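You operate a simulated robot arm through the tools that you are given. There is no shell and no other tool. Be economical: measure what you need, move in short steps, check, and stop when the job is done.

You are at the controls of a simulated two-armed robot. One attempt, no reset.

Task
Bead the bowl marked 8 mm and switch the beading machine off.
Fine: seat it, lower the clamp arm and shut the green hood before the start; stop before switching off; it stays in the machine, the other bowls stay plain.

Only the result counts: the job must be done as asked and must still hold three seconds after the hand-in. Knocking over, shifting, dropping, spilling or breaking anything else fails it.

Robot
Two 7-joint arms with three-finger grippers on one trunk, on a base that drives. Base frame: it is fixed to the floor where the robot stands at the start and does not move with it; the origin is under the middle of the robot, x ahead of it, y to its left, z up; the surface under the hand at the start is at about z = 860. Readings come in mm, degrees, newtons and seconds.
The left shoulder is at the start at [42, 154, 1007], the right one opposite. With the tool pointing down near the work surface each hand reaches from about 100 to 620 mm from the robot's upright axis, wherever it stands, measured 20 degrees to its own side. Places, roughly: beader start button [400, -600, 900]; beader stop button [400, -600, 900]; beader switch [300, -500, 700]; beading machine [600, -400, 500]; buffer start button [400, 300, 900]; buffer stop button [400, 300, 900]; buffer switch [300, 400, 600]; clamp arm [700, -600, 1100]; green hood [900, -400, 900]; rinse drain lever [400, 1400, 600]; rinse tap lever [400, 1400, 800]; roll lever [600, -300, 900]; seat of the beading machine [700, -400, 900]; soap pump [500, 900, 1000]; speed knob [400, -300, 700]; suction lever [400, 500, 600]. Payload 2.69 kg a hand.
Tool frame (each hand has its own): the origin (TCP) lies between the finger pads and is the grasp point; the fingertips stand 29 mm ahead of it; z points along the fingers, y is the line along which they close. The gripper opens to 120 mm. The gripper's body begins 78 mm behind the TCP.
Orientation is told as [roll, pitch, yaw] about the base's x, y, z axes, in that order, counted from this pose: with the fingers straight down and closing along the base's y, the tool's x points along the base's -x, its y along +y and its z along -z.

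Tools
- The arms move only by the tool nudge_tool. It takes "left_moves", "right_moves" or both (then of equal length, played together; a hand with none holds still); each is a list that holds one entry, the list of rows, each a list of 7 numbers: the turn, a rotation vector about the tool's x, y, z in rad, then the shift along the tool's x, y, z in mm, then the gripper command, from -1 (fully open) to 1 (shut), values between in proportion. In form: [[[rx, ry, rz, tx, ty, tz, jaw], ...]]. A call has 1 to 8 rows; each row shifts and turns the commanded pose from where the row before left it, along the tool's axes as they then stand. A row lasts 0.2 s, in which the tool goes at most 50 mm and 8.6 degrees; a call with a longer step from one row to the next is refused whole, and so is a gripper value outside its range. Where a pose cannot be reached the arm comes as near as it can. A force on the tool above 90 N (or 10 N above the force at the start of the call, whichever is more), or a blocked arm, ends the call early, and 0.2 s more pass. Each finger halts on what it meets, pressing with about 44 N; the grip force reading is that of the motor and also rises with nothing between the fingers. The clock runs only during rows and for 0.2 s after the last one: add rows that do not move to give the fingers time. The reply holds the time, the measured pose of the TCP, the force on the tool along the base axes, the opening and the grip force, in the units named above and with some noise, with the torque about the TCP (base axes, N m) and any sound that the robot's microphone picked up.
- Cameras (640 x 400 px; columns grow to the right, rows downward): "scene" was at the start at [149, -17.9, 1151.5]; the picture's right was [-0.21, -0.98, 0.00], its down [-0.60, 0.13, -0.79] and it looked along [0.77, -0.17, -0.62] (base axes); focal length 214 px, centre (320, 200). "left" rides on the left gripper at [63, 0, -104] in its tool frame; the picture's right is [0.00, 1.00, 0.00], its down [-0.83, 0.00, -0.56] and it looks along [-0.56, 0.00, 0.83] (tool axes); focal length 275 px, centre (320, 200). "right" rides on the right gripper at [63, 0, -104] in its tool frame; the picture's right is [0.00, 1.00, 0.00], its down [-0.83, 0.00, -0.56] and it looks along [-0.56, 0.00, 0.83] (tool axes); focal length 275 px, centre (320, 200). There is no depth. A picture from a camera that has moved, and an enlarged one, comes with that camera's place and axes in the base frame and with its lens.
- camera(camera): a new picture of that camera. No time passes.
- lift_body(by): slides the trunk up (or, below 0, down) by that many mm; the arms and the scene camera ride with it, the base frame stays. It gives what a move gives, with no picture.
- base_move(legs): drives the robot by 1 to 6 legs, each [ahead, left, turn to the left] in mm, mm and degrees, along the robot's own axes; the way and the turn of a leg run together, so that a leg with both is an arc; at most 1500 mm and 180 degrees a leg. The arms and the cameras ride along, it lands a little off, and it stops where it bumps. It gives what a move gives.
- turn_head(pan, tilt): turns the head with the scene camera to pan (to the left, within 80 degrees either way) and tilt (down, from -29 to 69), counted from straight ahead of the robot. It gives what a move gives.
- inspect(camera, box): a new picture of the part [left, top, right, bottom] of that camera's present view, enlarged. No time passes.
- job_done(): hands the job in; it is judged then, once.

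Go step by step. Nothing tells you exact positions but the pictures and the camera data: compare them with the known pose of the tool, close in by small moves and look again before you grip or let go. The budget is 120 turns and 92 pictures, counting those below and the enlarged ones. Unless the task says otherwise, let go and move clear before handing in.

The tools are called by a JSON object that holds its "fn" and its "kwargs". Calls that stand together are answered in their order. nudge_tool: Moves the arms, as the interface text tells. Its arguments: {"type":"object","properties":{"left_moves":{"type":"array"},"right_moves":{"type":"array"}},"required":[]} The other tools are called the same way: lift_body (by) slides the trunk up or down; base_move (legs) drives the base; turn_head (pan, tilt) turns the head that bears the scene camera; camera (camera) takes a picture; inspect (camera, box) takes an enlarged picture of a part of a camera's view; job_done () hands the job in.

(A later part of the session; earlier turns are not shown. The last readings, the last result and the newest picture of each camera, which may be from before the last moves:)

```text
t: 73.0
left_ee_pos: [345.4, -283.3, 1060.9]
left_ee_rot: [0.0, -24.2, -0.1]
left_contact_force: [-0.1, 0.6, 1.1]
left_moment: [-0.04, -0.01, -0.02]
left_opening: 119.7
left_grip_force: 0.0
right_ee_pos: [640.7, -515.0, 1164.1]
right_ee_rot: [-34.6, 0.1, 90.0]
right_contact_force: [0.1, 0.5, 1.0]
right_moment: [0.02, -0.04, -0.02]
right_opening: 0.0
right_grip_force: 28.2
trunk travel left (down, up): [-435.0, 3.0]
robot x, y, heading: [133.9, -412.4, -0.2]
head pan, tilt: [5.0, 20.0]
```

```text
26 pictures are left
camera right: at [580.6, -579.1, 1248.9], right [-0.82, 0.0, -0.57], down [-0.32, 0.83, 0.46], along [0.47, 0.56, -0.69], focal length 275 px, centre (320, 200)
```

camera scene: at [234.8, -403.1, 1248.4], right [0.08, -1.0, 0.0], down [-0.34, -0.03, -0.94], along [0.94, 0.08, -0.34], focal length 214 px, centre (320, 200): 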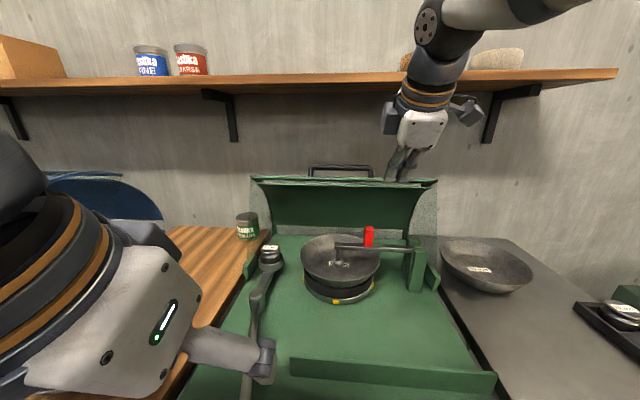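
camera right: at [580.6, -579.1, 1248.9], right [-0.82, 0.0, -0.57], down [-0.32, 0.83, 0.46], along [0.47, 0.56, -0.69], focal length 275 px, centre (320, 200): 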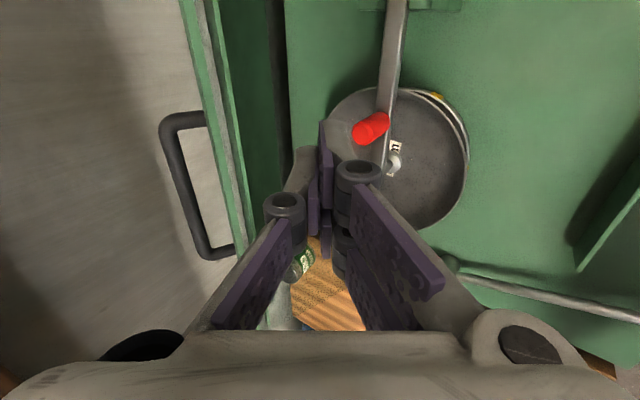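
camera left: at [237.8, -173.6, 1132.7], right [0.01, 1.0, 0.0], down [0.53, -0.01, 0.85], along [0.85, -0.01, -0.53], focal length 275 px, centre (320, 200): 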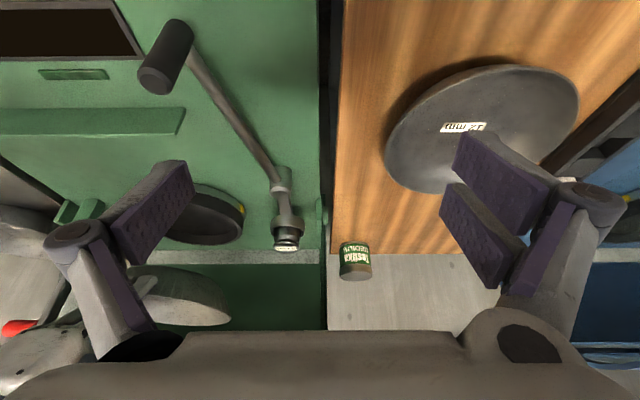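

The hood is a visor that pivots near (690, 900), with its handle bar near (855, -408, 1120). I'll grip the bar with a nearly horizontal hand and swing it over. First I reposition.

{"fn": "base_move", "kwargs": {"legs": [[-8, 0, 0], [0, 70, 0]]}}

{"fn": "nudge_tool", "kwargs": {"right_moves": [[[0.14, 0, 0, 0, 0, 0, 0.5], [0.14, 0, 0, 0, 0, 0, 0.5], [0.14, 0, 0, 0, 0, 0, 0.5], [0.14, 0, 0, 0, 0, 0, 0.5], [0.14, 0, 0, 0, 0, 0, 0.5], [0, 0, 0, 1.5, -5, 36, 0.5], [0, 0, 0, 1.5, -5, 36, 0.5], [0, 0, 0, 0, 0, 0, 0.5]]]}}

{"fn": "camera", "kwargs": {"camera": "right"}}

{"fn": "inspect", "kwargs": {"camera": "scene", "box": [220, 100, 460, 300]}}

```text
t: 74.5
left_ee_pos: [338.5, -214.6, 1060.8]
left_ee_rot: [-0.1, -24.2, -0.1]
left_contact_force: [0.0, 0.2, 0.1]
left_moment: [-0.03, 0.0, -0.03]
left_opening: 119.9
left_grip_force: 0.1
right_ee_pos: [632.6, -445.2, 1164.2]
right_ee_rot: [-34.5, 0.0, 89.9]
right_contact_force: [0.4, 0.0, 0.2]
right_moment: [-0.02, 0.02, 0.02]
right_opening: 0.0
right_grip_force: 28.7
trunk travel left (down, up): [-435.0, 3.0]
robot x, y, heading: [125.0, -337.5, -0.1]
head pan, tilt: [5.0, 20.0]
```

```text
t: 76.3
left_ee_pos: [337.6, -214.4, 1061.1]
left_ee_rot: [0.1, -24.2, -0.2]
left_contact_force: [-0.4, 0.4, -0.3]
left_moment: [0.01, 0.03, 0.03]
left_opening: 120.0
left_grip_force: 0.1
right_ee_pos: [705.0, -448.2, 1152.4]
right_ee_rot: [-74.6, 0.0, 89.9]
right_contact_force: [0.7, -0.3, -0.2]
right_moment: [-0.01, 0.01, 0.0]
right_opening: 29.9
right_grip_force: 0.1
trunk travel left (down, up): [-435.0, 3.0]
robot x, y, heading: [129.0, -341.0, -0.2]
head pan, tilt: [5.0, 20.0]
```

```text
25 pictures are left
camera right: at [602.9, -511.1, 1179.9], right [-0.26, 0.0, -0.96], down [-0.54, 0.83, 0.14], along [0.8, 0.56, -0.22], focal length 275 px, centre (320, 200)
```

right: 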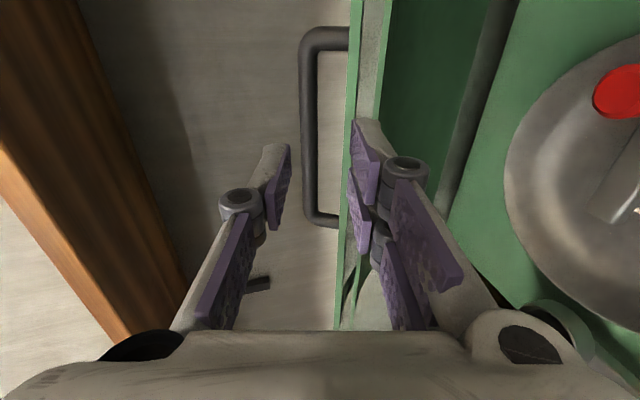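

```text
2.00 times, centred on (340, 200) of scene
camera zoom: at [226.4, -333.2, 1248.5], right [0.08, -1.0, 0.0], down [-0.34, -0.03, -0.94], along [0.94, 0.08, -0.34], focal length 429 px, centre (280, 200)
```

zoom: 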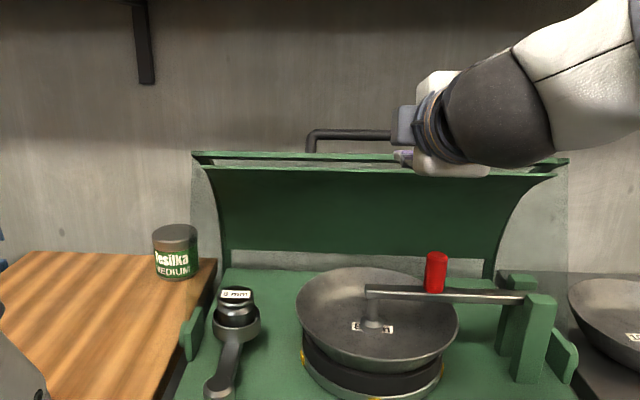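

{"fn": "nudge_tool", "kwargs": {"right_moves": [[[0, 0, 0, 0, -12, 35, 0.5], [0, 0, 0, 0, 0, 35, 0.5], [0, 0, 0, 0, 0, 30, 0.5], [0, 0, 0, 0, 0, 0, 0.5]]]}}

{"fn": "camera", "kwargs": {"camera": "right"}}

```text
t: 77.3
left_ee_pos: [337.4, -213.7, 1061.7]
left_ee_rot: [0.1, -24.1, -0.2]
left_contact_force: [0.1, 0.7, 0.1]
left_moment: [0.03, -0.03, -0.02]
left_opening: 120.0
left_grip_force: 0.0
right_ee_pos: [805.0, -447.8, 1140.7]
right_ee_rot: [-74.7, 0.0, 89.9]
right_contact_force: [0.4, -0.2, -0.3]
right_moment: [-0.01, 0.0, 0.01]
right_opening: 29.8
right_grip_force: 0.1
trunk travel left (down, up): [-435.0, 3.0]
robot x, y, heading: [130.7, -341.5, -0.4]
head pan, tilt: [5.0, 20.0]
```

```text
23 pictures are left
camera right: at [703.7, -511.3, 1166.7], right [-0.26, 0.0, -0.96], down [-0.54, 0.83, 0.14], along [0.8, 0.56, -0.22], focal length 275 px, centre (320, 200)
```

right: 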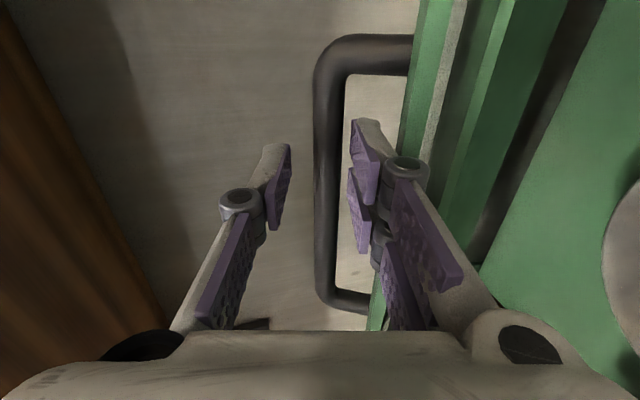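

{"fn": "nudge_tool", "kwargs": {"right_moves": [[[0, 0, 0, 0, 2, 27, 0.5], [0, 0, 0, 0, 0, 27, 0.5], [0, 0, 0, 0, 0, 0, 0.5]]]}}

{"fn": "camera", "kwargs": {"camera": "right"}}

```text
t: 78.1
left_ee_pos: [338.3, -213.1, 1061.7]
left_ee_rot: [-0.1, -24.2, -0.2]
left_contact_force: [0.4, -0.3, -0.1]
left_moment: [0.01, -0.02, 0.0]
left_opening: 120.1
left_grip_force: 0.1
right_ee_pos: [857.3, -449.3, 1123.2]
right_ee_rot: [-74.6, 0.0, 90.1]
right_contact_force: [0.1, 0.5, -0.5]
right_moment: [-0.03, 0.02, -0.04]
right_opening: 30.1
right_grip_force: 0.0
trunk travel left (down, up): [-435.0, 3.0]
robot x, y, heading: [130.6, -344.1, -0.2]
head pan, tilt: [5.0, 20.0]
```

```text
22 pictures are left
camera right: at [755.1, -512.3, 1150.2], right [-0.26, 0.0, -0.96], down [-0.54, 0.83, 0.14], along [0.8, 0.56, -0.22], focal length 275 px, centre (320, 200)
```

right: 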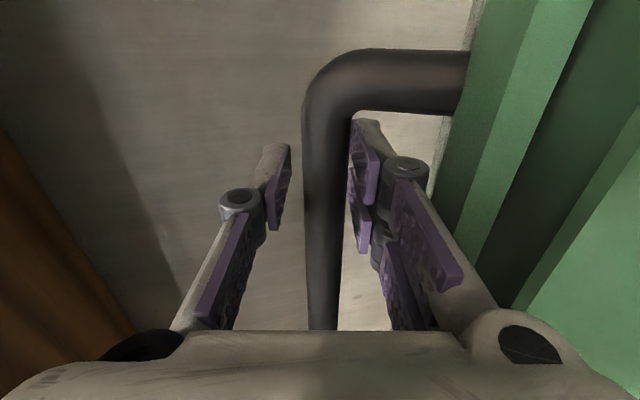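

{"fn": "nudge_tool", "kwargs": {"right_moves": [[[0, 0, 0, 0, 0, 0, 0.8], [0, 0, 0, 0, 0, 0, 1], [0, 0, 0, 0, 0, 0, 1], [0, 0, 0, 0, 0, 0, 1]]]}}

```text
t: 79.1
left_ee_pos: [339.8, -214.1, 1060.1]
left_ee_rot: [-0.1, -24.2, -0.1]
left_contact_force: [0.3, -0.2, -0.1]
left_moment: [0.0, 0.01, 0.01]
left_opening: 119.8
left_grip_force: 0.0
right_ee_pos: [858.4, -449.1, 1121.3]
right_ee_rot: [-74.3, 0.0, 89.8]
right_contact_force: [1.1, 1.4, -10.3]
right_moment: [-0.55, -0.21, 0.17]
right_opening: 15.2
right_grip_force: 37.7
trunk travel left (down, up): [-435.0, 3.0]
robot x, y, heading: [130.5, -346.8, -0.4]
head pan, tilt: [5.0, 20.0]
```

Gripped the bar. Pulling it along the arc, first a short piece to verify the pivot.

{"fn": "nudge_tool", "kwargs": {"right_moves": [[[0.05, 0, 0, 0, -8.3, -23.3, 1], [0.05, 0, 0, 0, -7.2, -23.1, 1], [0.05, 0, 0, 0, -6.5, -23.4, 1], [0, 0, 0, 0, 0, 0, 1]]]}}

{"fn": "camera", "kwargs": {"camera": "scene"}}

```text
t: 80.1
left_ee_pos: [342.1, -212.9, 1060.4]
left_ee_rot: [0.0, -23.9, -0.1]
left_contact_force: [0.1, 0.6, 0.0]
left_moment: [0.02, 0.0, 0.03]
left_opening: 120.1
left_grip_force: 0.1
right_ee_pos: [794.2, -448.1, 1151.9]
right_ee_rot: [-82.3, 0.0, 90.2]
right_contact_force: [-4.0, 6.7, -32.7]
right_moment: [-0.56, -0.79, 0.35]
right_opening: 14.8
right_grip_force: 37.0
trunk travel left (down, up): [-435.0, 3.0]
robot x, y, heading: [128.0, -338.9, -0.5]
head pan, tilt: [5.0, 20.0]
```

```text
21 pictures are left
camera scene: at [230.1, -332.5, 1247.8], right [0.08, -1.0, 0.0], down [-0.34, -0.03, -0.94], along [0.94, 0.08, -0.34], focal length 214 px, centre (320, 200)
```

scene: 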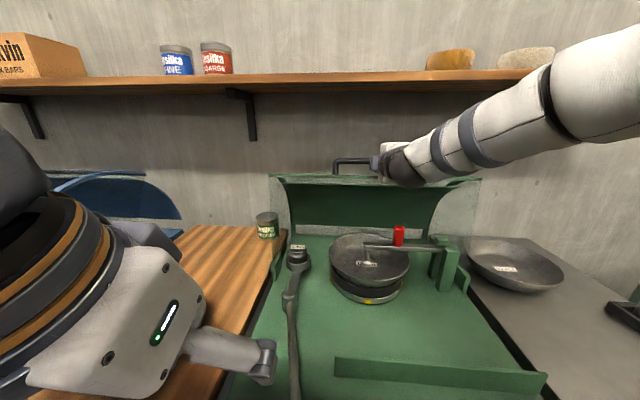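

{"fn": "nudge_tool", "kwargs": {"right_moves": [[[0.03, 0, 0, 0, 7.5, -23.3, 1], [0.03, 0, 0, 0, 0.7, -24.5, 1], [0.03, 0, 0, 0, 1.1, -24.6, 1], [0, 0, 0, 0, 0, 0, 1]]]}}

```text
t: 81.1
left_ee_pos: [338.3, -213.9, 1063.0]
left_ee_rot: [-0.1, -24.4, -0.2]
left_contact_force: [-0.1, -0.2, -0.1]
left_moment: [-0.02, 0.02, 0.02]
left_opening: 120.1
left_grip_force: 0.1
right_ee_pos: [718.9, -449.3, 1163.4]
right_ee_rot: [-89.1, -0.1, 89.8]
right_contact_force: [4.0, 2.5, 17.5]
right_moment: [-0.45, 0.44, 0.2]
right_opening: 14.3
right_grip_force: 37.2
trunk travel left (down, up): [-435.0, 3.0]
robot x, y, heading: [128.8, -342.5, -0.2]
head pan, tilt: [5.0, 20.0]
```

{"fn": "nudge_tool", "kwargs": {"right_moves": [[[0.035, 0, 0, 0, -7.6, -29, 1], [0.035, 0, 0, 0, 4, -26, 1], [0.035, 0, 0, 0, 6, -25.5, 1], [0, 0, 0, 0, 0, 0, 1]]]}}

{"fn": "camera", "kwargs": {"camera": "scene"}}

```text
t: 82.1
left_ee_pos: [340.2, -213.7, 1061.2]
left_ee_rot: [0.0, -24.2, -0.1]
left_contact_force: [0.8, -0.3, -0.5]
left_moment: [0.0, -0.01, 0.02]
left_opening: 120.0
left_grip_force: 0.1
right_ee_pos: [639.6, -447.3, 1152.5]
right_ee_rot: [-94.3, -0.1, 89.9]
right_contact_force: [2.3, 0.7, 2.6]
right_moment: [-0.51, -0.01, -0.16]
right_opening: 14.5
right_grip_force: 37.4
trunk travel left (down, up): [-435.0, 3.0]
robot x, y, heading: [128.4, -340.9, -0.3]
head pan, tilt: [5.0, 20.0]
```

```text
20 pictures are left
camera scene: at [227.2, -332.8, 1248.4], right [0.08, -1.0, 0.0], down [-0.34, -0.03, -0.94], along [0.94, 0.08, -0.34], focal length 214 px, centre (320, 200)
```

scene: 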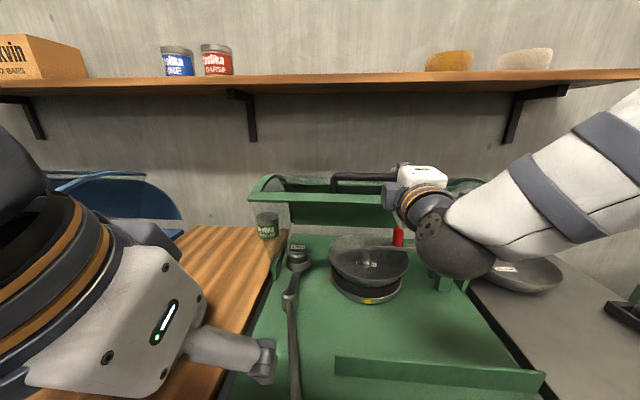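

{"fn": "nudge_tool", "kwargs": {"right_moves": [[[0.035, 0, 0, 0, 8, -24.3, 1], [0.035, 0, 0, 0, 9, -24.8, 1], [0.035, 0, 0, 0, 10.4, -23.9, 1], [0, 0, 0, 0, 0, 0, 1]]]}}

{"fn": "camera", "kwargs": {"camera": "right"}}

```text
t: 83.1
left_ee_pos: [338.4, -214.9, 1062.2]
left_ee_rot: [0.0, -24.3, -0.2]
left_contact_force: [0.2, -0.9, -0.5]
left_moment: [-0.01, 0.01, -0.03]
left_opening: 120.1
left_grip_force: 0.1
right_ee_pos: [567.9, -449.5, 1120.1]
right_ee_rot: [-100.6, -0.2, 89.9]
right_contact_force: [-4.6, -2.2, 8.8]
right_moment: [-0.11, 0.31, 0.11]
right_opening: 6.0
right_grip_force: 28.3
trunk travel left (down, up): [-435.0, 3.0]
robot x, y, heading: [128.5, -344.3, 0.2]
head pan, tilt: [5.0, 20.0]
```

```text
19 pictures are left
camera right: at [463.8, -512.8, 1100.4], right [0.18, 0.0, -0.98], down [-0.54, 0.83, -0.1], along [0.82, 0.55, 0.15], focal length 275 px, centre (320, 200)
```

right: 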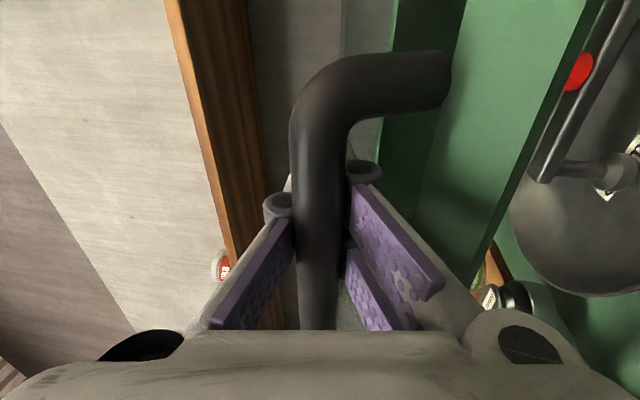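

The bar has slid into the base of the fingers as the hood started to fall by itself; it's caged there. I'll keep following it down.

{"fn": "nudge_tool", "kwargs": {"right_moves": [[[-0.025, 0, 0, 0, 16.6, -25.6, 0.8], [-0.025, 0, 0, 0, 19.2, -23.5, 0.7], [-0.025, 0, 0, 0, 23.2, -20.3, 0.6], [0, 0, 0, 0, 0, 0, 0.6]]]}}

{"fn": "camera", "kwargs": {"camera": "scene"}}

{"fn": "camera", "kwargs": {"camera": "right"}}

```text
t: 83.9
left_ee_pos: [329.7, -217.0, 1065.3]
left_ee_rot: [0.1, -24.9, -0.4]
left_contact_force: [0.7, 0.5, -0.4]
left_moment: [-0.01, 0.0, -0.02]
left_opening: 119.8
left_grip_force: 0.2
right_ee_pos: [525.0, -445.6, 1077.4]
right_ee_rot: [-100.4, -0.5, 88.4]
right_contact_force: [-43.1, -19.8, 50.6]
right_moment: [0.58, 0.09, -0.11]
right_opening: 14.6
right_grip_force: 0.1
right hand out of reach, approached as far as the arm can: row 2, 3
trunk travel left (down, up): [-435.0, 3.0]
robot x, y, heading: [122.9, -339.4, -0.4]
head pan, tilt: [5.0, 20.0]
stopped in row 3 (right hand): the force on the tool passed its limit at 103 N (the readings are from after the stop); the commanded pose is now the measured one
```

```text
18 pictures are left
camera scene: at [215.9, -335.7, 1249.8], right [0.08, -1.0, 0.0], down [-0.33, -0.03, -0.94], along [0.94, 0.08, -0.34], focal length 214 px, centre (320, 200)
```

scene: 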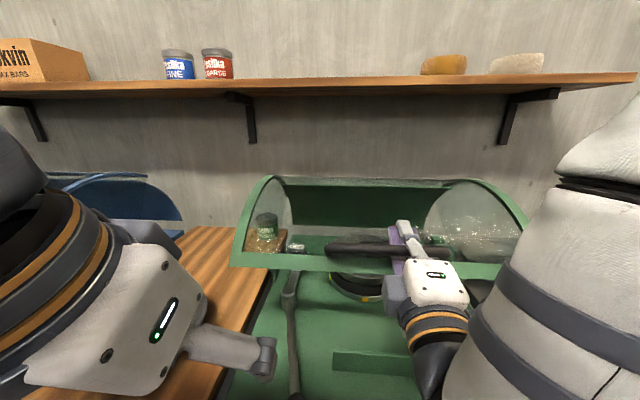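

```text
17 pictures are left
camera right: at [420.9, -506.8, 1057.5], right [0.18, 0.0, -0.98], down [-0.52, 0.85, -0.1], along [0.83, 0.53, 0.15], focal length 275 px, centre (320, 200)
```

right: 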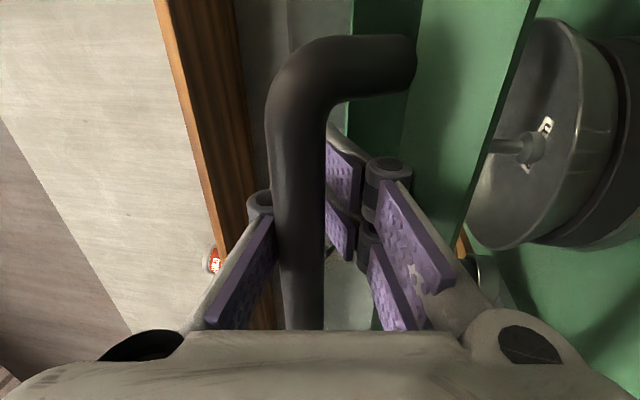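

The arm is folded to its limit. I'll open the jaws, and back the base off to free the hand and see if the hood stays.

{"fn": "nudge_tool", "kwargs": {"right_moves": [[[0, 0, 0, 0, 0, 0, 0.4], [0, 0, 0, 0, 0, 0, 0.25], [0, 0, 0, 0, 0, 0, 0.25]]]}}

{"fn": "inspect", "kwargs": {"camera": "scene", "box": [220, 150, 540, 350]}}

```text
t: 84.7
left_ee_pos: [329.0, -217.3, 1063.8]
left_ee_rot: [0.1, -24.7, -0.4]
left_contact_force: [-0.1, -0.4, -0.2]
left_moment: [0.03, 0.0, 0.04]
left_opening: 119.9
left_grip_force: 0.1
right_ee_pos: [524.9, -444.7, 1075.9]
right_ee_rot: [-100.4, -0.3, 88.6]
right_contact_force: [-59.7, -25.1, 60.9]
right_moment: [0.24, 1.2, 0.65]
right_opening: 15.0
right_grip_force: 0.0
trunk travel left (down, up): [-435.0, 3.0]
robot x, y, heading: [123.6, -344.3, -0.2]
head pan, tilt: [5.0, 20.0]
```

```text
2.00 times, centred on (380, 250) of scene
camera zoom: at [214.2, -336.8, 1249.6], right [0.08, -1.0, 0.0], down [-0.33, -0.03, -0.94], along [0.94, 0.08, -0.33], focal length 429 px, centre (200, 100)
```

zoom: 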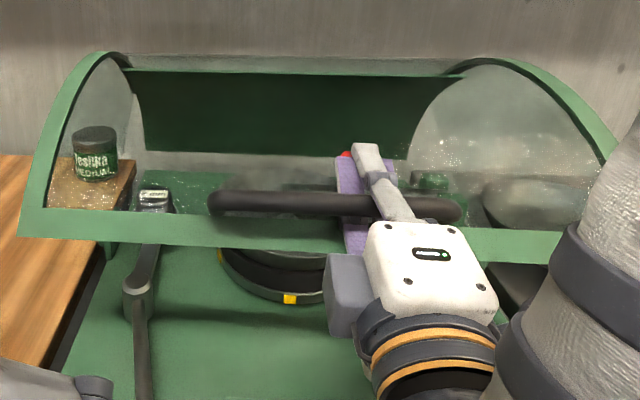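

{"fn": "nudge_tool", "kwargs": {"right_moves": [[[0, 0, 0, 0, -7, -4, 0.7], [0, 0, 0, 0, -7, -4, 0.7], [0, 0, 0, 0, 0, 0, 0.6]]]}}

{"fn": "camera", "kwargs": {"camera": "right"}}

```text
t: 85.5
left_ee_pos: [335.1, -218.3, 1060.7]
left_ee_rot: [0.2, -24.5, -0.3]
left_contact_force: [-0.3, 0.3, -0.7]
left_moment: [0.0, 0.0, 0.01]
left_opening: 119.7
left_grip_force: 0.0
right_ee_pos: [528.7, -438.8, 1079.3]
right_ee_rot: [-99.0, -0.3, 88.7]
right_contact_force: [-28.0, -25.4, 30.7]
right_moment: [-0.05, 0.33, 0.18]
right_opening: 15.1
right_grip_force: 0.1
right hand out of reach, approached as far as the arm can: row 1, 2
trunk travel left (down, up): [-435.0, 3.0]
robot x, y, heading: [125.6, -342.4, -0.2]
head pan, tilt: [5.0, 20.0]
```

```text
15 pictures are left
camera right: at [423.3, -500.4, 1062.1], right [0.16, 0.0, -0.99], down [-0.53, 0.84, -0.09], along [0.83, 0.54, 0.13], focal length 275 px, centre (320, 200)
```

right: 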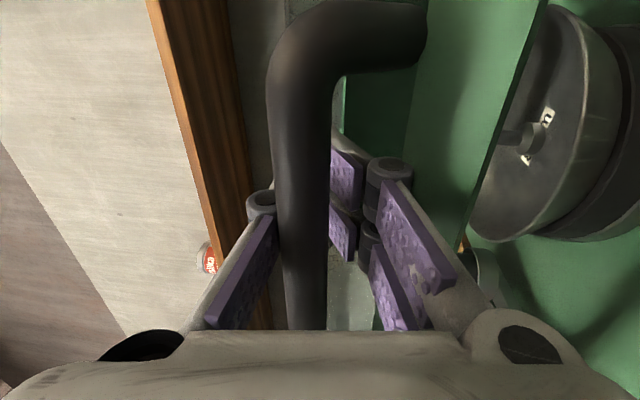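

The finger base is wedged between bar and hood lip. Backing the base off slides the fingers out.

{"fn": "base_move", "kwargs": {"legs": [[-60, 0, 0]]}}

{"fn": "camera", "kwargs": {"camera": "right"}}

```text
t: 86.7
left_ee_pos: [288.8, -212.3, 1059.2]
left_ee_rot: [0.0, -23.5, 0.0]
left_contact_force: [0.5, -0.4, 0.6]
left_moment: [-0.03, 0.0, 0.0]
left_opening: 120.0
left_grip_force: 0.0
right_ee_pos: [487.7, -431.6, 1063.6]
right_ee_rot: [-96.3, 0.1, 89.2]
right_contact_force: [62.8, 5.5, -39.9]
right_moment: [0.15, -3.53, 0.55]
right_opening: 48.2
right_grip_force: 15.5
trunk travel left (down, up): [-435.0, 3.0]
robot x, y, heading: [70.5, -341.4, 0.2]
head pan, tilt: [5.0, 20.0]
stopped in leg 1: the force on the tool passed its limit at 98 N (the readings are from after the stop); the commanded pose is now the measured one
```

```text
14 pictures are left
camera right: at [381.8, -494.1, 1052.4], right [0.11, -0.01, -0.99], down [-0.54, 0.84, -0.06], along [0.83, 0.54, 0.09], focal length 275 px, centre (320, 200)
```

right: 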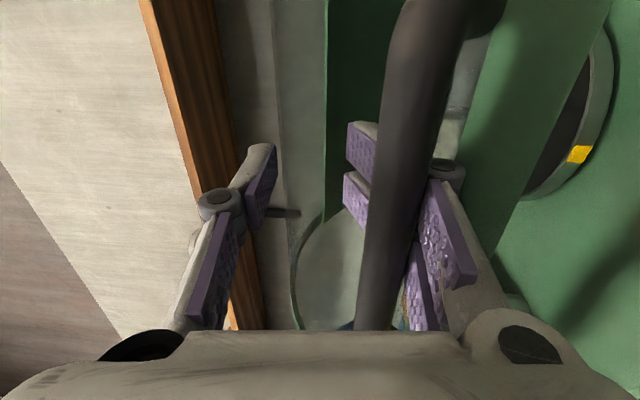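

{"fn": "nudge_tool", "kwargs": {"right_moves": [[[0, 0, 0, 0, 12, 4, 0.2], [0, 0, 0, 0, 12, 4, 0.1], [0, 0, 0, 0, 0, 0, 0.0]]]}}

{"fn": "inspect", "kwargs": {"camera": "scene", "box": [200, 150, 520, 350]}}

```text
t: 87.5
left_ee_pos: [276.7, -213.5, 1062.3]
left_ee_rot: [0.0, -24.4, 0.0]
left_contact_force: [-0.8, 0.3, 0.2]
left_moment: [-0.01, -0.02, 0.02]
left_opening: 120.2
left_grip_force: 0.1
right_ee_pos: [485.3, -432.3, 1049.6]
right_ee_rot: [-97.4, 0.0, 89.2]
right_contact_force: [-5.4, 0.3, 2.3]
right_moment: [0.0, 0.07, 0.04]
right_opening: 66.8
right_grip_force: 0.0
trunk travel left (down, up): [-435.0, 3.0]
robot x, y, heading: [61.6, -340.6, -0.0]
head pan, tilt: [5.0, 20.0]
```

```text
2.00 times, centred on (360, 250) of scene
camera zoom: at [164.5, -332.6, 1248.6], right [0.09, -1.0, 0.0], down [-0.34, -0.03, -0.94], along [0.94, 0.08, -0.34], focal length 429 px, centre (240, 100)
```

zoom: 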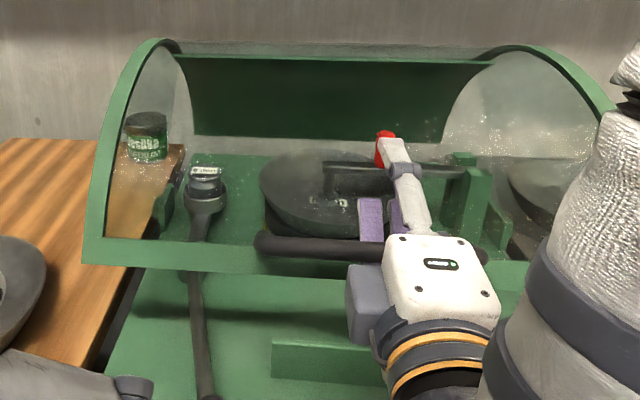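

The hood is about two-thirds closed and stays. With the jaws open, the upper finger can press the bar down along its arc.

{"fn": "nudge_tool", "kwargs": {"right_moves": [[[-0.03, 0, 0, 0, 24.8, -13.6, 0], [-0.03, 0, 0, 0, 27.3, -11, 0], [-0.03, 0, 0, 0, 28.6, -7.5, 0], [0, 0, 0, 0, 0, 0, 0]]]}}

{"fn": "inspect", "kwargs": {"camera": "scene", "box": [200, 150, 520, 350]}}

```text
t: 88.5
left_ee_pos: [271.9, -213.7, 1063.8]
left_ee_rot: [0.0, -24.5, 0.0]
left_contact_force: [-1.2, -0.2, -0.2]
left_moment: [0.01, -0.07, 0.0]
left_opening: 119.9
left_grip_force: 0.1
right_ee_pos: [456.5, -433.2, 970.2]
right_ee_rot: [-92.9, 0.0, 89.2]
right_contact_force: [-17.0, 1.5, 19.1]
right_moment: [0.21, -0.55, 0.13]
right_opening: 69.8
right_grip_force: 0.6
trunk travel left (down, up): [-435.0, 3.0]
robot x, y, heading: [65.4, -342.2, 0.0]
head pan, tilt: [5.0, 20.0]
```

```text
2.00 times, centred on (360, 250) of scene
camera zoom: at [158.5, -332.3, 1249.4], right [0.09, -1.0, 0.0], down [-0.34, -0.03, -0.94], along [0.94, 0.08, -0.34], focal length 429 px, centre (240, 100)
```

zoom: 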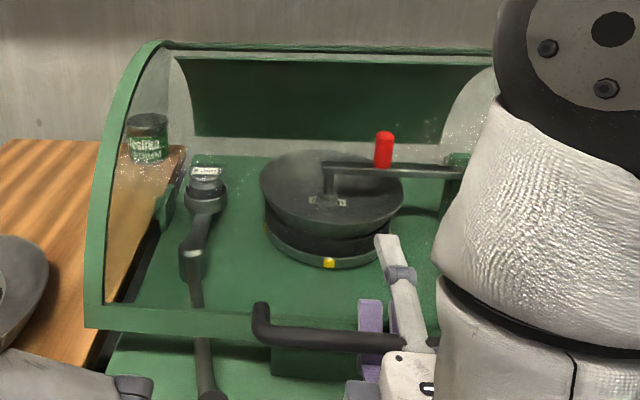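

{"fn": "nudge_tool", "kwargs": {"right_moves": [[[0, 0, 0, 0, 15, -3, 0], [0, 0, 0, 0, 15, -2, 0], [0, 0, 0, 0, 12, 0, 0], [0, 0, 0, 0, 0, 0, 0]]]}}

{"fn": "inspect", "kwargs": {"camera": "scene", "box": [180, 170, 500, 370]}}

```text
t: 89.5
left_ee_pos: [270.3, -214.7, 1063.1]
left_ee_rot: [-0.1, -24.8, -0.1]
left_contact_force: [-0.5, -0.6, -0.1]
left_moment: [0.01, -0.01, 0.03]
left_opening: 120.1
left_grip_force: 0.1
right_ee_pos: [451.1, -433.2, 931.5]
right_ee_rot: [-93.8, 0.2, 89.1]
right_contact_force: [-45.5, -11.3, 56.9]
right_moment: [0.41, -1.1, 0.22]
right_opening: 93.7
right_grip_force: 18.9
trunk travel left (down, up): [-435.0, 3.0]
robot x, y, heading: [68.4, -338.2, 0.1]
head pan, tilt: [5.0, 20.0]
```

```text
2.00 times, centred on (340, 270) of scene
camera zoom: at [156.5, -333.5, 1249.5], right [0.09, -1.0, 0.0], down [-0.33, -0.03, -0.94], along [0.94, 0.08, -0.34], focal length 429 px, centre (280, 60)
```

zoom: 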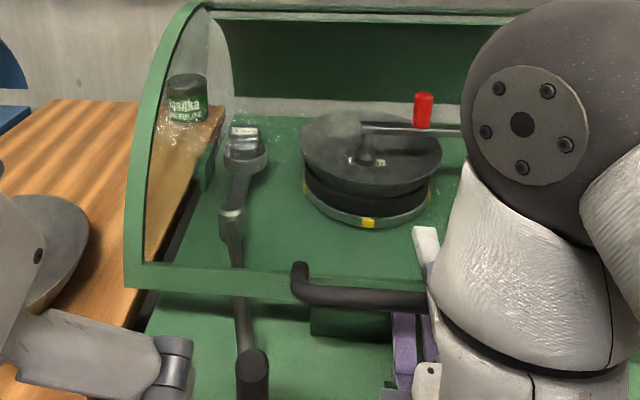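

{"fn": "nudge_tool", "kwargs": {"right_moves": [[[0, 0, 0, 0, -12, -5, 0], [0, 0, 0, 0, -10, -10, 0.2], [0, 0, 0, 0, 0, -30, 0.2], [0, 0, 0, 0, 0, 0, 0.2]]]}}

{"fn": "base_move", "kwargs": {"legs": [[-120, 0, 0]]}}

{"fn": "camera", "kwargs": {"camera": "scene"}}

```text
t: 90.5
left_ee_pos: [277.8, -213.7, 1061.2]
left_ee_rot: [-0.1, -24.0, 0.1]
left_contact_force: [-0.4, -0.5, 0.7]
left_moment: [0.02, 0.03, 0.02]
left_opening: 119.8
left_grip_force: 0.0
right_ee_pos: [437.7, -433.2, 951.1]
right_ee_rot: [-91.8, -0.4, 88.7]
right_contact_force: [0.9, -0.5, 0.5]
right_moment: [0.0, 0.0, 0.01]
right_opening: 49.7
right_grip_force: 0.2
right hand out of reach, approached as far as the arm can: row 3
trunk travel left (down, up): [-435.0, 3.0]
robot x, y, heading: [64.9, -342.2, 0.2]
head pan, tilt: [5.0, 20.0]
```

```text
t: 91.7
left_ee_pos: [156.4, -213.6, 1062.6]
left_ee_rot: [0.1, -24.2, -0.1]
left_contact_force: [0.1, 0.2, 0.6]
left_moment: [0.0, -0.04, 0.04]
left_opening: 119.8
left_grip_force: 0.1
right_ee_pos: [316.0, -433.4, 953.2]
right_ee_rot: [-92.1, -0.5, 88.6]
right_contact_force: [-0.4, -0.2, -0.7]
right_moment: [-0.02, 0.02, 0.04]
right_opening: 47.7
right_grip_force: 0.0
trunk travel left (down, up): [-435.0, 3.0]
robot x, y, heading: [-51.4, -342.1, -0.3]
head pan, tilt: [5.0, 20.0]
```

```text
10 pictures are left
camera scene: at [44.9, -332.6, 1248.5], right [0.08, -1.0, 0.0], down [-0.34, -0.03, -0.94], along [0.94, 0.08, -0.34], focal length 214 px, centre (320, 200)
```

scene: 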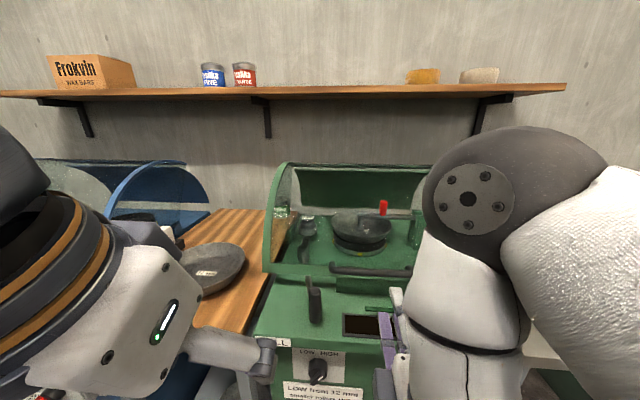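

{"fn": "inspect", "kwargs": {"camera": "scene", "box": [255, 150, 435, 350]}}

```text
2.00 times, centred on (345, 250) of scene
camera zoom: at [44.9, -332.6, 1248.5], right [0.08, -1.0, 0.0], down [-0.34, -0.03, -0.94], along [0.94, 0.08, -0.34], focal length 429 px, centre (270, 100)
```

zoom: 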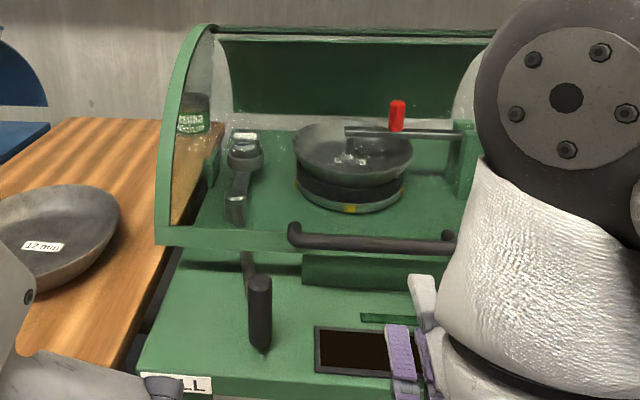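

The hood lip rests on the front strip, so it is shut. Next is the switch, at about (325, -542, 730), currently pointing to OFF (up-left). I'll back off, lower the trunk and turn the right hand 45° to grip its fin.

{"fn": "base_move", "kwargs": {"legs": [[-100, 0, 0], [0, -60, 0]]}}

{"fn": "lift_body", "kwargs": {"by": -120}}

{"fn": "nudge_tool", "kwargs": {"right_moves": [[[0, 0, 0.14, 0, 0, 0, 0.3], [0, 0, 0.14, 0, 0, 0, 0.3], [0, 0, 0.14, 0, 0, 0, 0.3], [0, 0, 0.14, 0, 0, 0, 0.3], [0, 0, 0.14, 0, 0, 0, 0.3], [0, 0, 0.085, 0, 0, 0, 0.3], [0, 0, 0, 0, 0, 0, 0.3]]]}}

```text
t: 93.6
left_ee_pos: [58.2, -272.8, 1061.8]
left_ee_rot: [-0.1, -24.2, -0.2]
left_contact_force: [-0.8, -0.5, 0.4]
left_moment: [0.03, -0.01, 0.0]
left_opening: 119.8
left_grip_force: 0.0
right_ee_pos: [218.3, -493.7, 952.1]
right_ee_rot: [-92.0, -0.7, 88.4]
right_contact_force: [0.3, -0.1, 0.9]
right_moment: [0.0, 0.01, 0.02]
right_opening: 47.8
right_grip_force: 0.1
trunk travel left (down, up): [-435.0, 3.0]
robot x, y, heading: [-152.4, -404.1, -0.1]
head pan, tilt: [5.0, 20.0]
```

```text
t: 95.1
left_ee_pos: [58.3, -272.6, 941.9]
left_ee_rot: [0.0, -24.2, -0.2]
left_contact_force: [0.1, -0.3, -0.6]
left_moment: [-0.04, 0.0, 0.01]
left_opening: 119.8
left_grip_force: 0.1
right_ee_pos: [205.6, -495.5, 704.1]
right_ee_rot: [-71.6, -0.3, 87.7]
right_contact_force: [0.0, 0.8, -0.6]
right_moment: [-0.02, 0.0, 0.0]
right_opening: 48.0
right_grip_force: 0.1
trunk travel left (down, up): [-315.0, 123.0]
robot x, y, heading: [-152.5, -396.1, -0.4]
head pan, tilt: [5.0, 20.0]
```

```text
t: 96.7
left_ee_pos: [58.8, -272.7, 940.9]
left_ee_rot: [0.1, -24.2, -0.2]
left_contact_force: [-0.1, -0.1, 0.3]
left_moment: [0.0, 0.0, 0.0]
left_opening: 120.0
left_grip_force: 0.1
right_ee_pos: [204.3, -496.5, 702.7]
right_ee_rot: [-64.5, -42.3, 69.9]
right_contact_force: [-0.8, 0.1, -0.5]
right_moment: [-0.03, 0.0, -0.02]
right_opening: 41.9
right_grip_force: 0.1
trunk travel left (down, up): [-315.0, 123.0]
robot x, y, heading: [-152.9, -400.0, 0.0]
head pan, tilt: [5.0, 20.0]
```

{"fn": "nudge_tool", "kwargs": {"right_moves": [[[0.0663, -0.0857, 0, 0, 0, 0, 0.3], [0.0663, -0.0857, 0, 0, 0, 0, 0.3], [0.0663, -0.0857, 0, 0, 0, 0, 0.3], [0, 0, 0, 6.5, -25.6, 10, 0.3], [0, 0, 0, 6.5, -25.6, 10, 0.3], [0, 0, 0, 0, 0, 0, 0.3]]]}}

{"fn": "camera", "kwargs": {"camera": "right"}}

```text
t: 98.1
left_ee_pos: [53.2, -269.3, 941.3]
left_ee_rot: [-0.3, -24.5, -0.1]
left_contact_force: [-0.1, 0.3, -0.4]
left_moment: [0.01, 0.0, 0.0]
left_opening: 120.0
left_grip_force: 0.1
right_ee_pos: [307.6, -528.2, 744.7]
right_ee_rot: [-89.2, -45.6, 90.7]
right_contact_force: [-66.1, 36.4, -14.9]
right_moment: [0.6, -2.01, -0.67]
right_opening: 44.6
right_grip_force: 45.1
right hand out of reach, approached as far as the arm can: row 1, 2, 3
trunk travel left (down, up): [-315.0, 123.0]
robot x, y, heading: [-159.7, -399.1, -0.2]
head pan, tilt: [5.0, 20.0]
```

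```text
8 pictures are left
camera right: at [203.1, -575.4, 700.2], right [-0.02, 0.71, -0.7], down [-0.56, 0.57, 0.6], along [0.83, 0.41, 0.39], focal length 275 px, centre (320, 200)
```

right: 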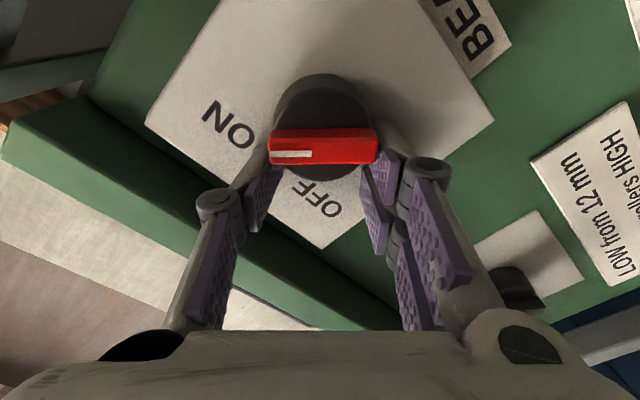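

The hand jumped forward against the switch box while reorienting, and the fin now points at ON (stripe toward "ON"). I'll open the jaws and back off carefully.

{"fn": "nudge_tool", "kwargs": {"right_moves": [[[0, 0, 0, 0, 0, 0, -0.1], [0, 0, 0, 0, 0, -15, -0.1], [0, 0, 0, 0, 0, -25, -0.1], [0, 0, 0, 0, 0, 0, -0.1]]]}}

```text
t: 99.1
left_ee_pos: [58.6, -272.4, 941.1]
left_ee_rot: [0.0, -24.2, -0.1]
left_contact_force: [0.4, 0.6, 0.2]
left_moment: [0.0, 0.0, -0.03]
left_opening: 119.9
left_grip_force: 0.0
right_ee_pos: [292.8, -537.3, 752.5]
right_ee_rot: [-89.9, -45.4, 90.0]
right_contact_force: [0.1, 0.9, 0.2]
right_moment: [-0.02, 0.01, 0.02]
right_opening: 65.8
right_grip_force: 0.0
right hand out of reach, approached as far as the arm can: row 3
trunk travel left (down, up): [-315.0, 123.0]
robot x, y, heading: [-153.7, -395.7, -0.2]
head pan, tilt: [5.0, 20.0]
```

{"fn": "base_move", "kwargs": {"legs": [[-80, 0, 0]]}}

{"fn": "turn_head", "kwargs": {"pan": -10, "tilt": 25}}

{"fn": "inspect", "kwargs": {"camera": "scene", "box": [220, 130, 460, 290]}}

```text
t: 100.1
left_ee_pos: [-22.3, -273.8, 941.1]
left_ee_rot: [0.0, -24.1, -0.2]
left_contact_force: [-0.9, 0.6, -0.3]
left_moment: [0.0, -0.02, 0.0]
left_opening: 120.1
left_grip_force: 0.1
right_ee_pos: [214.2, -536.0, 752.5]
right_ee_rot: [-89.9, -45.6, 90.0]
right_contact_force: [-0.2, -0.3, 0.2]
right_moment: [-0.02, 0.0, -0.01]
right_opening: 66.1
right_grip_force: 0.1
trunk travel left (down, up): [-315.0, 123.0]
robot x, y, heading: [-236.8, -398.8, -0.2]
head pan, tilt: [5.0, 20.0]
```

```text
t: 100.9
left_ee_pos: [-21.2, -272.8, 941.7]
left_ee_rot: [0.0, -24.2, -0.2]
left_contact_force: [0.1, 0.2, -0.3]
left_moment: [-0.02, 0.03, -0.03]
left_opening: 119.7
left_grip_force: 0.0
right_ee_pos: [214.0, -536.2, 752.2]
right_ee_rot: [-89.9, -45.6, 90.0]
right_contact_force: [-0.5, 0.1, 0.3]
right_moment: [-0.01, -0.05, -0.01]
right_opening: 66.0
right_grip_force: 0.0
trunk travel left (down, up): [-315.0, 123.0]
robot x, y, heading: [-235.1, -397.8, 0.0]
head pan, tilt: [-10.0, 25.0]
```

```text
2.50 times, centred on (340, 210) of scene
camera zoom: at [-52.0, -415.6, 1103.8], right [-0.18, -0.98, 0.0], down [-0.42, 0.07, -0.91], along [0.89, -0.16, -0.42], focal length 536 px, centre (270, 175)
```

zoom: 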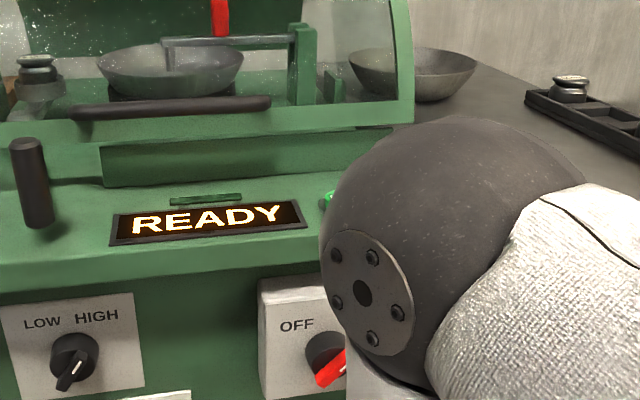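

Display reads READY. Next I'll raise and reorient the right hand to point down for pressing START at about (374, -564, 868); STOP is at (375, -615).

{"fn": "lift_body", "kwargs": {"by": 110}}

{"fn": "nudge_tool", "kwargs": {"right_moves": [[[-0.099, 0.099, 0, 0, 0, 0, 1], [-0.099, 0.099, 0, 0, 0, 0, 1], [-0.099, 0.099, 0, 0, 0, 0, 1], [-0.099, 0.099, 0, 0, 0, 0, 1], [-0.099, 0.099, 0, 0, 0, 0, 1], [-0.099, 0.099, 0, 0, 0, 0, 1], [-0.099, 0.099, 0, 0, 0, 0, 1], [-0.099, 0.099, 0, 0, 0, 0, 1]]]}}

{"fn": "nudge_tool", "kwargs": {"right_moves": [[[-0.099, 0.099, 0, 0, 0, 0, 1], [-0.099, 0.099, 0, 0, 0, 0, 1], [-0.099, 0.099, 0, 0, 0, 0, 1], [0, 0, 0, 0, 0, -40, 1], [0, 0, 0, 0, 0, -40, 1], [0, 0, 0, 0, 0, 0, 1]]]}}

```text
t: 102.3
left_ee_pos: [-20.8, -271.2, 1051.9]
left_ee_rot: [0.0, -24.1, -0.1]
left_contact_force: [-0.1, 0.0, -0.2]
left_moment: [0.0, -0.01, -0.01]
left_opening: 120.2
left_grip_force: 0.0
right_ee_pos: [214.6, -534.8, 860.8]
right_ee_rot: [-89.7, -45.5, 90.0]
right_contact_force: [0.6, 0.1, 0.3]
right_moment: [-0.01, -0.03, 0.01]
right_opening: 66.1
right_grip_force: 0.1
trunk travel left (down, up): [-425.0, 13.0]
robot x, y, heading: [-231.8, -401.1, -0.0]
head pan, tilt: [-10.0, 25.0]
```

```text
t: 104.1
left_ee_pos: [-21.6, -270.7, 1050.5]
left_ee_rot: [-0.1, -24.2, -0.1]
left_contact_force: [0.3, 0.3, 0.4]
left_moment: [-0.05, 0.02, -0.06]
left_opening: 120.1
left_grip_force: 0.0
right_ee_pos: [214.8, -534.0, 862.6]
right_ee_rot: [-18.7, -18.4, 48.2]
right_contact_force: [-0.9, 1.2, 0.1]
right_moment: [-0.06, 0.02, -0.01]
right_opening: 0.0
right_grip_force: 28.5
trunk travel left (down, up): [-425.0, 13.0]
robot x, y, heading: [-234.3, -403.5, -0.3]
head pan, tilt: [-10.0, 25.0]
```

```text
t: 105.5
left_ee_pos: [-21.0, -272.0, 1050.9]
left_ee_rot: [0.1, -24.2, -0.2]
left_contact_force: [0.4, -0.3, 0.1]
left_moment: [-0.02, -0.01, 0.0]
left_opening: 120.0
left_grip_force: 0.1
right_ee_pos: [211.6, -536.0, 942.7]
right_ee_rot: [-0.9, -1.6, 45.2]
right_contact_force: [-0.3, 0.5, -0.1]
right_moment: [-0.02, 0.02, -0.01]
right_opening: 0.1
right_grip_force: 28.6
trunk travel left (down, up): [-425.0, 13.0]
robot x, y, heading: [-229.2, -400.8, -0.2]
head pan, tilt: [-10.0, 25.0]
```

{"fn": "base_move", "kwargs": {"legs": [[130, 0, 0]]}}

{"fn": "nudge_tool", "kwargs": {"left_moves": [[[0, 0.14, 0, 0, 0, 0, -1], [0, 0.14, 0, 0, 0, 0, -1], [0, 0.142, 0, 0, 0, 0, -1], [0, 0, 0, -45, -5, 0, -1], [0, 0, 0, -45, -5, 0, -1], [0, 0, 0, -45, -5, 0, -1], [0, 0, 0, -45, -5, 0, -1], [0, 0, 0, 0, 0, 0, -1]]]}}

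{"fn": "camera", "kwargs": {"camera": "left"}}

```text
t: 106.8
left_ee_pos: [110.4, -271.9, 1051.1]
left_ee_rot: [0.0, -24.1, -0.1]
left_contact_force: [0.4, 0.5, 0.0]
left_moment: [-0.04, 0.02, 0.01]
left_opening: 120.2
left_grip_force: 0.1
right_ee_pos: [342.5, -536.7, 941.8]
right_ee_rot: [-0.7, -1.6, 45.3]
right_contact_force: [-0.3, 0.5, 0.5]
right_moment: [0.01, 0.02, -0.01]
right_opening: 0.0
right_grip_force: 28.9
trunk travel left (down, up): [-425.0, 13.0]
robot x, y, heading: [-99.9, -398.6, -0.2]
head pan, tilt: [-10.0, 25.0]
```

```text
t: 108.6
left_ee_pos: [289.8, -291.3, 1050.4]
left_ee_rot: [0.0, -0.1, 0.0]
left_contact_force: [0.1, 0.1, 0.1]
left_moment: [-0.02, -0.05, 0.03]
left_opening: 119.6
left_grip_force: 0.1
right_ee_pos: [341.9, -535.6, 943.3]
right_ee_rot: [-0.8, -1.7, 45.2]
right_contact_force: [-0.7, -0.1, 1.3]
right_moment: [-0.02, 0.01, -0.04]
right_opening: 0.0
right_grip_force: 28.7
trunk travel left (down, up): [-425.0, 13.0]
robot x, y, heading: [-102.2, -400.8, -0.2]
head pan, tilt: [-10.0, 25.0]
```

```text
6 pictures are left
camera left: at [226.5, -291.7, 1155.6], right [0.01, 1.0, 0.0], down [0.83, -0.01, 0.56], along [0.56, 0.0, -0.83], focal length 275 px, centre (320, 200)
```

left: 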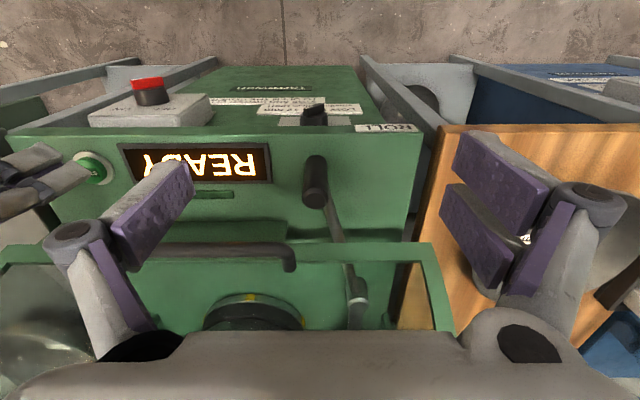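

Handle top is at about (370, -297). I'll lower the left hand around it and grip, then press START with the right.

{"fn": "nudge_tool", "kwargs": {"left_moves": [[[0, 0, 0, -40, -3, 0, -1], [0, 0, 0, -40, -3, 0, -1], [0, 0, 0, 0, 0, 45, -1], [0, 0, 0, 0, 0, 45, -1], [0, 0, 0, 0, 0, 33, -0.4], [0, 0, 0, 0, 0, 0, 0.3], [0, 0, 0, 0, 0, 0, 1], [0, 0, 0, 0, 0, 0, 1]]]}}

{"fn": "nudge_tool", "kwargs": {"right_moves": [[[0, 0, 0, -38, -4, 0, 1], [0, 0, 0, 0, 0, 15, 1], [0, 0, 0, 0, 0, 0, 1]]]}}

```text
t: 110.4
left_ee_pos: [369.5, -296.4, 927.1]
left_ee_rot: [0.0, -0.1, -0.1]
left_contact_force: [-0.6, 2.5, 0.0]
left_moment: [0.14, -0.55, 0.0]
left_opening: 23.7
left_grip_force: 45.0
right_ee_pos: [342.1, -536.2, 942.9]
right_ee_rot: [-0.8, -1.8, 45.3]
right_contact_force: [-0.8, -0.5, 0.0]
right_moment: [-0.03, 0.01, 0.01]
right_opening: 0.2
right_grip_force: 28.5
trunk travel left (down, up): [-425.0, 13.0]
robot x, y, heading: [-108.4, -395.7, -0.2]
head pan, tilt: [-10.0, 25.0]
```

```text
t: 111.2
left_ee_pos: [368.6, -296.8, 927.2]
left_ee_rot: [0.0, -0.1, -0.1]
left_contact_force: [-1.0, 2.9, 1.4]
left_moment: [0.08, 0.19, -0.04]
left_opening: 23.5
left_grip_force: 44.7
right_ee_pos: [372.6, -510.7, 927.4]
right_ee_rot: [-0.8, -1.7, 45.2]
right_contact_force: [0.0, -0.1, -0.4]
right_moment: [0.01, 0.0, -0.01]
right_opening: 0.0
right_grip_force: 28.5
trunk travel left (down, up): [-425.0, 13.0]
robot x, y, heading: [-99.6, -401.5, -0.3]
head pan, tilt: [-10.0, 25.0]
```

{"fn": "nudge_tool", "kwargs": {"right_moves": [[[0, 0, 0, 18, -18, 0, 1], [0, 0, 0, 17.5, -17.5, 0, 1], [0, 0, 0, 0, 0, 20, 1], [0, 0, 0, 0, 0, 6, 1], [0, 0, 0, 0, 0, 5, 1], [0, 0, 0, 0, 0, 0, 1]]]}}

```text
t: 112.6
left_ee_pos: [368.9, -295.6, 927.0]
left_ee_rot: [0.0, -0.1, -0.2]
left_contact_force: [0.5, 2.7, -1.3]
left_moment: [0.06, 0.0, -0.03]
left_opening: 23.6
left_grip_force: 45.3
right_ee_pos: [375.0, -561.4, 897.5]
right_ee_rot: [-0.7, -1.8, 45.2]
right_contact_force: [-0.5, -1.6, 2.0]
right_moment: [-0.08, 0.0, 0.0]
right_opening: 0.0
right_grip_force: 28.7
trunk travel left (down, up): [-425.0, 13.0]
robot x, y, heading: [-102.2, -395.9, -0.4]
head pan, tilt: [-10.0, 25.0]
```

Contact begins around tip z≈868. Pressing further.

{"fn": "nudge_tool", "kwargs": {"right_moves": [[[0, 0, 0, 0, 0, 4, 1], [0, 0, 0, 0, 0, 4, 1], [0, 0, 0, 0, 0, 0, 1]]]}}

```text
t: 113.4
left_ee_pos: [368.0, -295.3, 928.4]
left_ee_rot: [0.0, 0.0, -0.2]
left_contact_force: [14.4, 2.7, -25.5]
left_moment: [0.0, -0.39, -0.24]
left_opening: 23.6
left_grip_force: 44.9
right_ee_pos: [374.1, -562.1, 892.0]
right_ee_rot: [-1.1, -1.7, 45.2]
right_contact_force: [-11.7, -4.4, 42.2]
right_moment: [-0.37, 0.62, -0.04]
right_opening: 6.2
right_grip_force: 28.8
trunk travel left (down, up): [-425.0, 13.0]
robot x, y, heading: [-105.9, -398.9, -0.4]
head pan, tilt: [-10.0, 25.0]
heard: click
```

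Click heard. Raising the finger and checking the display.

{"fn": "nudge_tool", "kwargs": {"right_moves": [[[0, 0, 0, 0, 0, -15, 1], [0, 0, 0, 0, 0, -30, 1], [0, 0, 0, 0, 0, 0, 1]]]}}

{"fn": "camera", "kwargs": {"camera": "scene"}}

```text
t: 114.2
left_ee_pos: [369.1, -296.6, 927.7]
left_ee_rot: [0.1, 0.0, -0.1]
left_contact_force: [0.2, 3.7, 2.4]
left_moment: [0.01, 0.87, 0.03]
left_opening: 23.5
left_grip_force: 44.9
right_ee_pos: [373.4, -561.4, 935.4]
right_ee_rot: [-0.7, -1.6, 45.2]
right_contact_force: [0.1, -0.8, 0.4]
right_moment: [0.06, -0.02, -0.05]
right_opening: 0.1
right_grip_force: 29.1
trunk travel left (down, up): [-425.0, 13.0]
robot x, y, heading: [-104.7, -397.2, -0.3]
head pan, tilt: [-10.0, 25.0]
```

```text
5 pictures are left
camera scene: at [7.9, -415.4, 1230.6], right [-0.18, -0.98, 0.0], down [-0.42, 0.07, -0.91], along [0.89, -0.16, -0.42], focal length 214 px, centre (320, 200)
```

scene: 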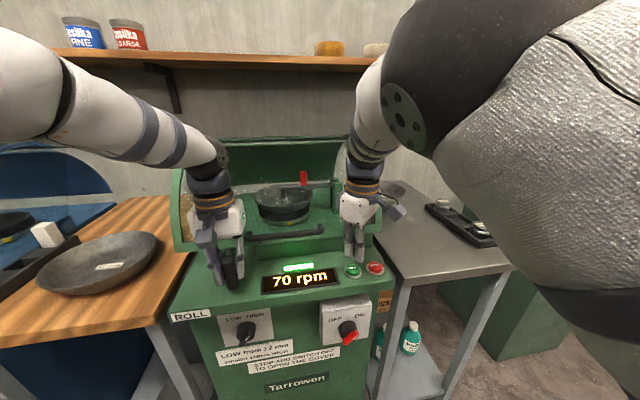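

Running at 70 rpm. Now I swing the roll lever: the handle goes left (+y) so the roller moves toward the bowl rim.

{"fn": "nudge_tool", "kwargs": {"left_moves": [[[0, 0, 0, 3, 9.6, 0, 1], [0, 0, 0, 3, 9.6, 0, 1], [0, 0, 0, 1.9, 9.8, 0, 1], [0, 0, 0, 1.9, 9.9, 0, 1], [0, 0, 0, 0, 0, 0, 1]]]}}

```text
t: 115.4
left_ee_pos: [358.2, -260.3, 927.7]
left_ee_rot: [0.0, 0.0, -0.1]
left_contact_force: [6.9, -3.8, -2.6]
left_moment: [-0.19, -0.66, -0.43]
left_opening: 23.4
left_grip_force: 45.4
right_ee_pos: [373.7, -561.9, 933.1]
right_ee_rot: [-0.7, -1.6, 45.2]
right_contact_force: [0.2, -0.3, 0.0]
right_moment: [-0.01, -0.02, 0.0]
right_opening: 0.0
right_grip_force: 28.0
trunk travel left (down, up): [-425.0, 13.0]
robot x, y, heading: [-102.8, -398.5, -0.2]
head pan, tilt: [-10.0, 25.0]
```

{"fn": "nudge_tool", "kwargs": {"left_moves": [[[0, 0, 0, 0, 10, 0, 1], [0, 0, 0, 0.5, 10, 0, 1], [0, 0, 0, -0.5, 10, 0, 1], [0, 0, 0, -1, 10, 0, 1], [0, 0, 0, 0, 0, 0, 1]]]}}

```text
t: 116.6
left_ee_pos: [358.5, -220.6, 928.0]
left_ee_rot: [0.0, 0.0, -0.1]
left_contact_force: [-10.3, -3.8, 6.7]
left_moment: [-0.16, 1.21, -0.35]
left_opening: 23.3
left_grip_force: 44.9
right_ee_pos: [371.1, -561.9, 935.0]
right_ee_rot: [-0.8, -1.7, 45.2]
right_contact_force: [-0.3, -0.6, -0.1]
right_moment: [-0.01, 0.05, 0.0]
right_opening: 0.1
right_grip_force: 28.4
trunk travel left (down, up): [-425.0, 13.0]
robot x, y, heading: [-100.7, -396.1, -0.2]
head pan, tilt: [-10.0, 25.0]
```

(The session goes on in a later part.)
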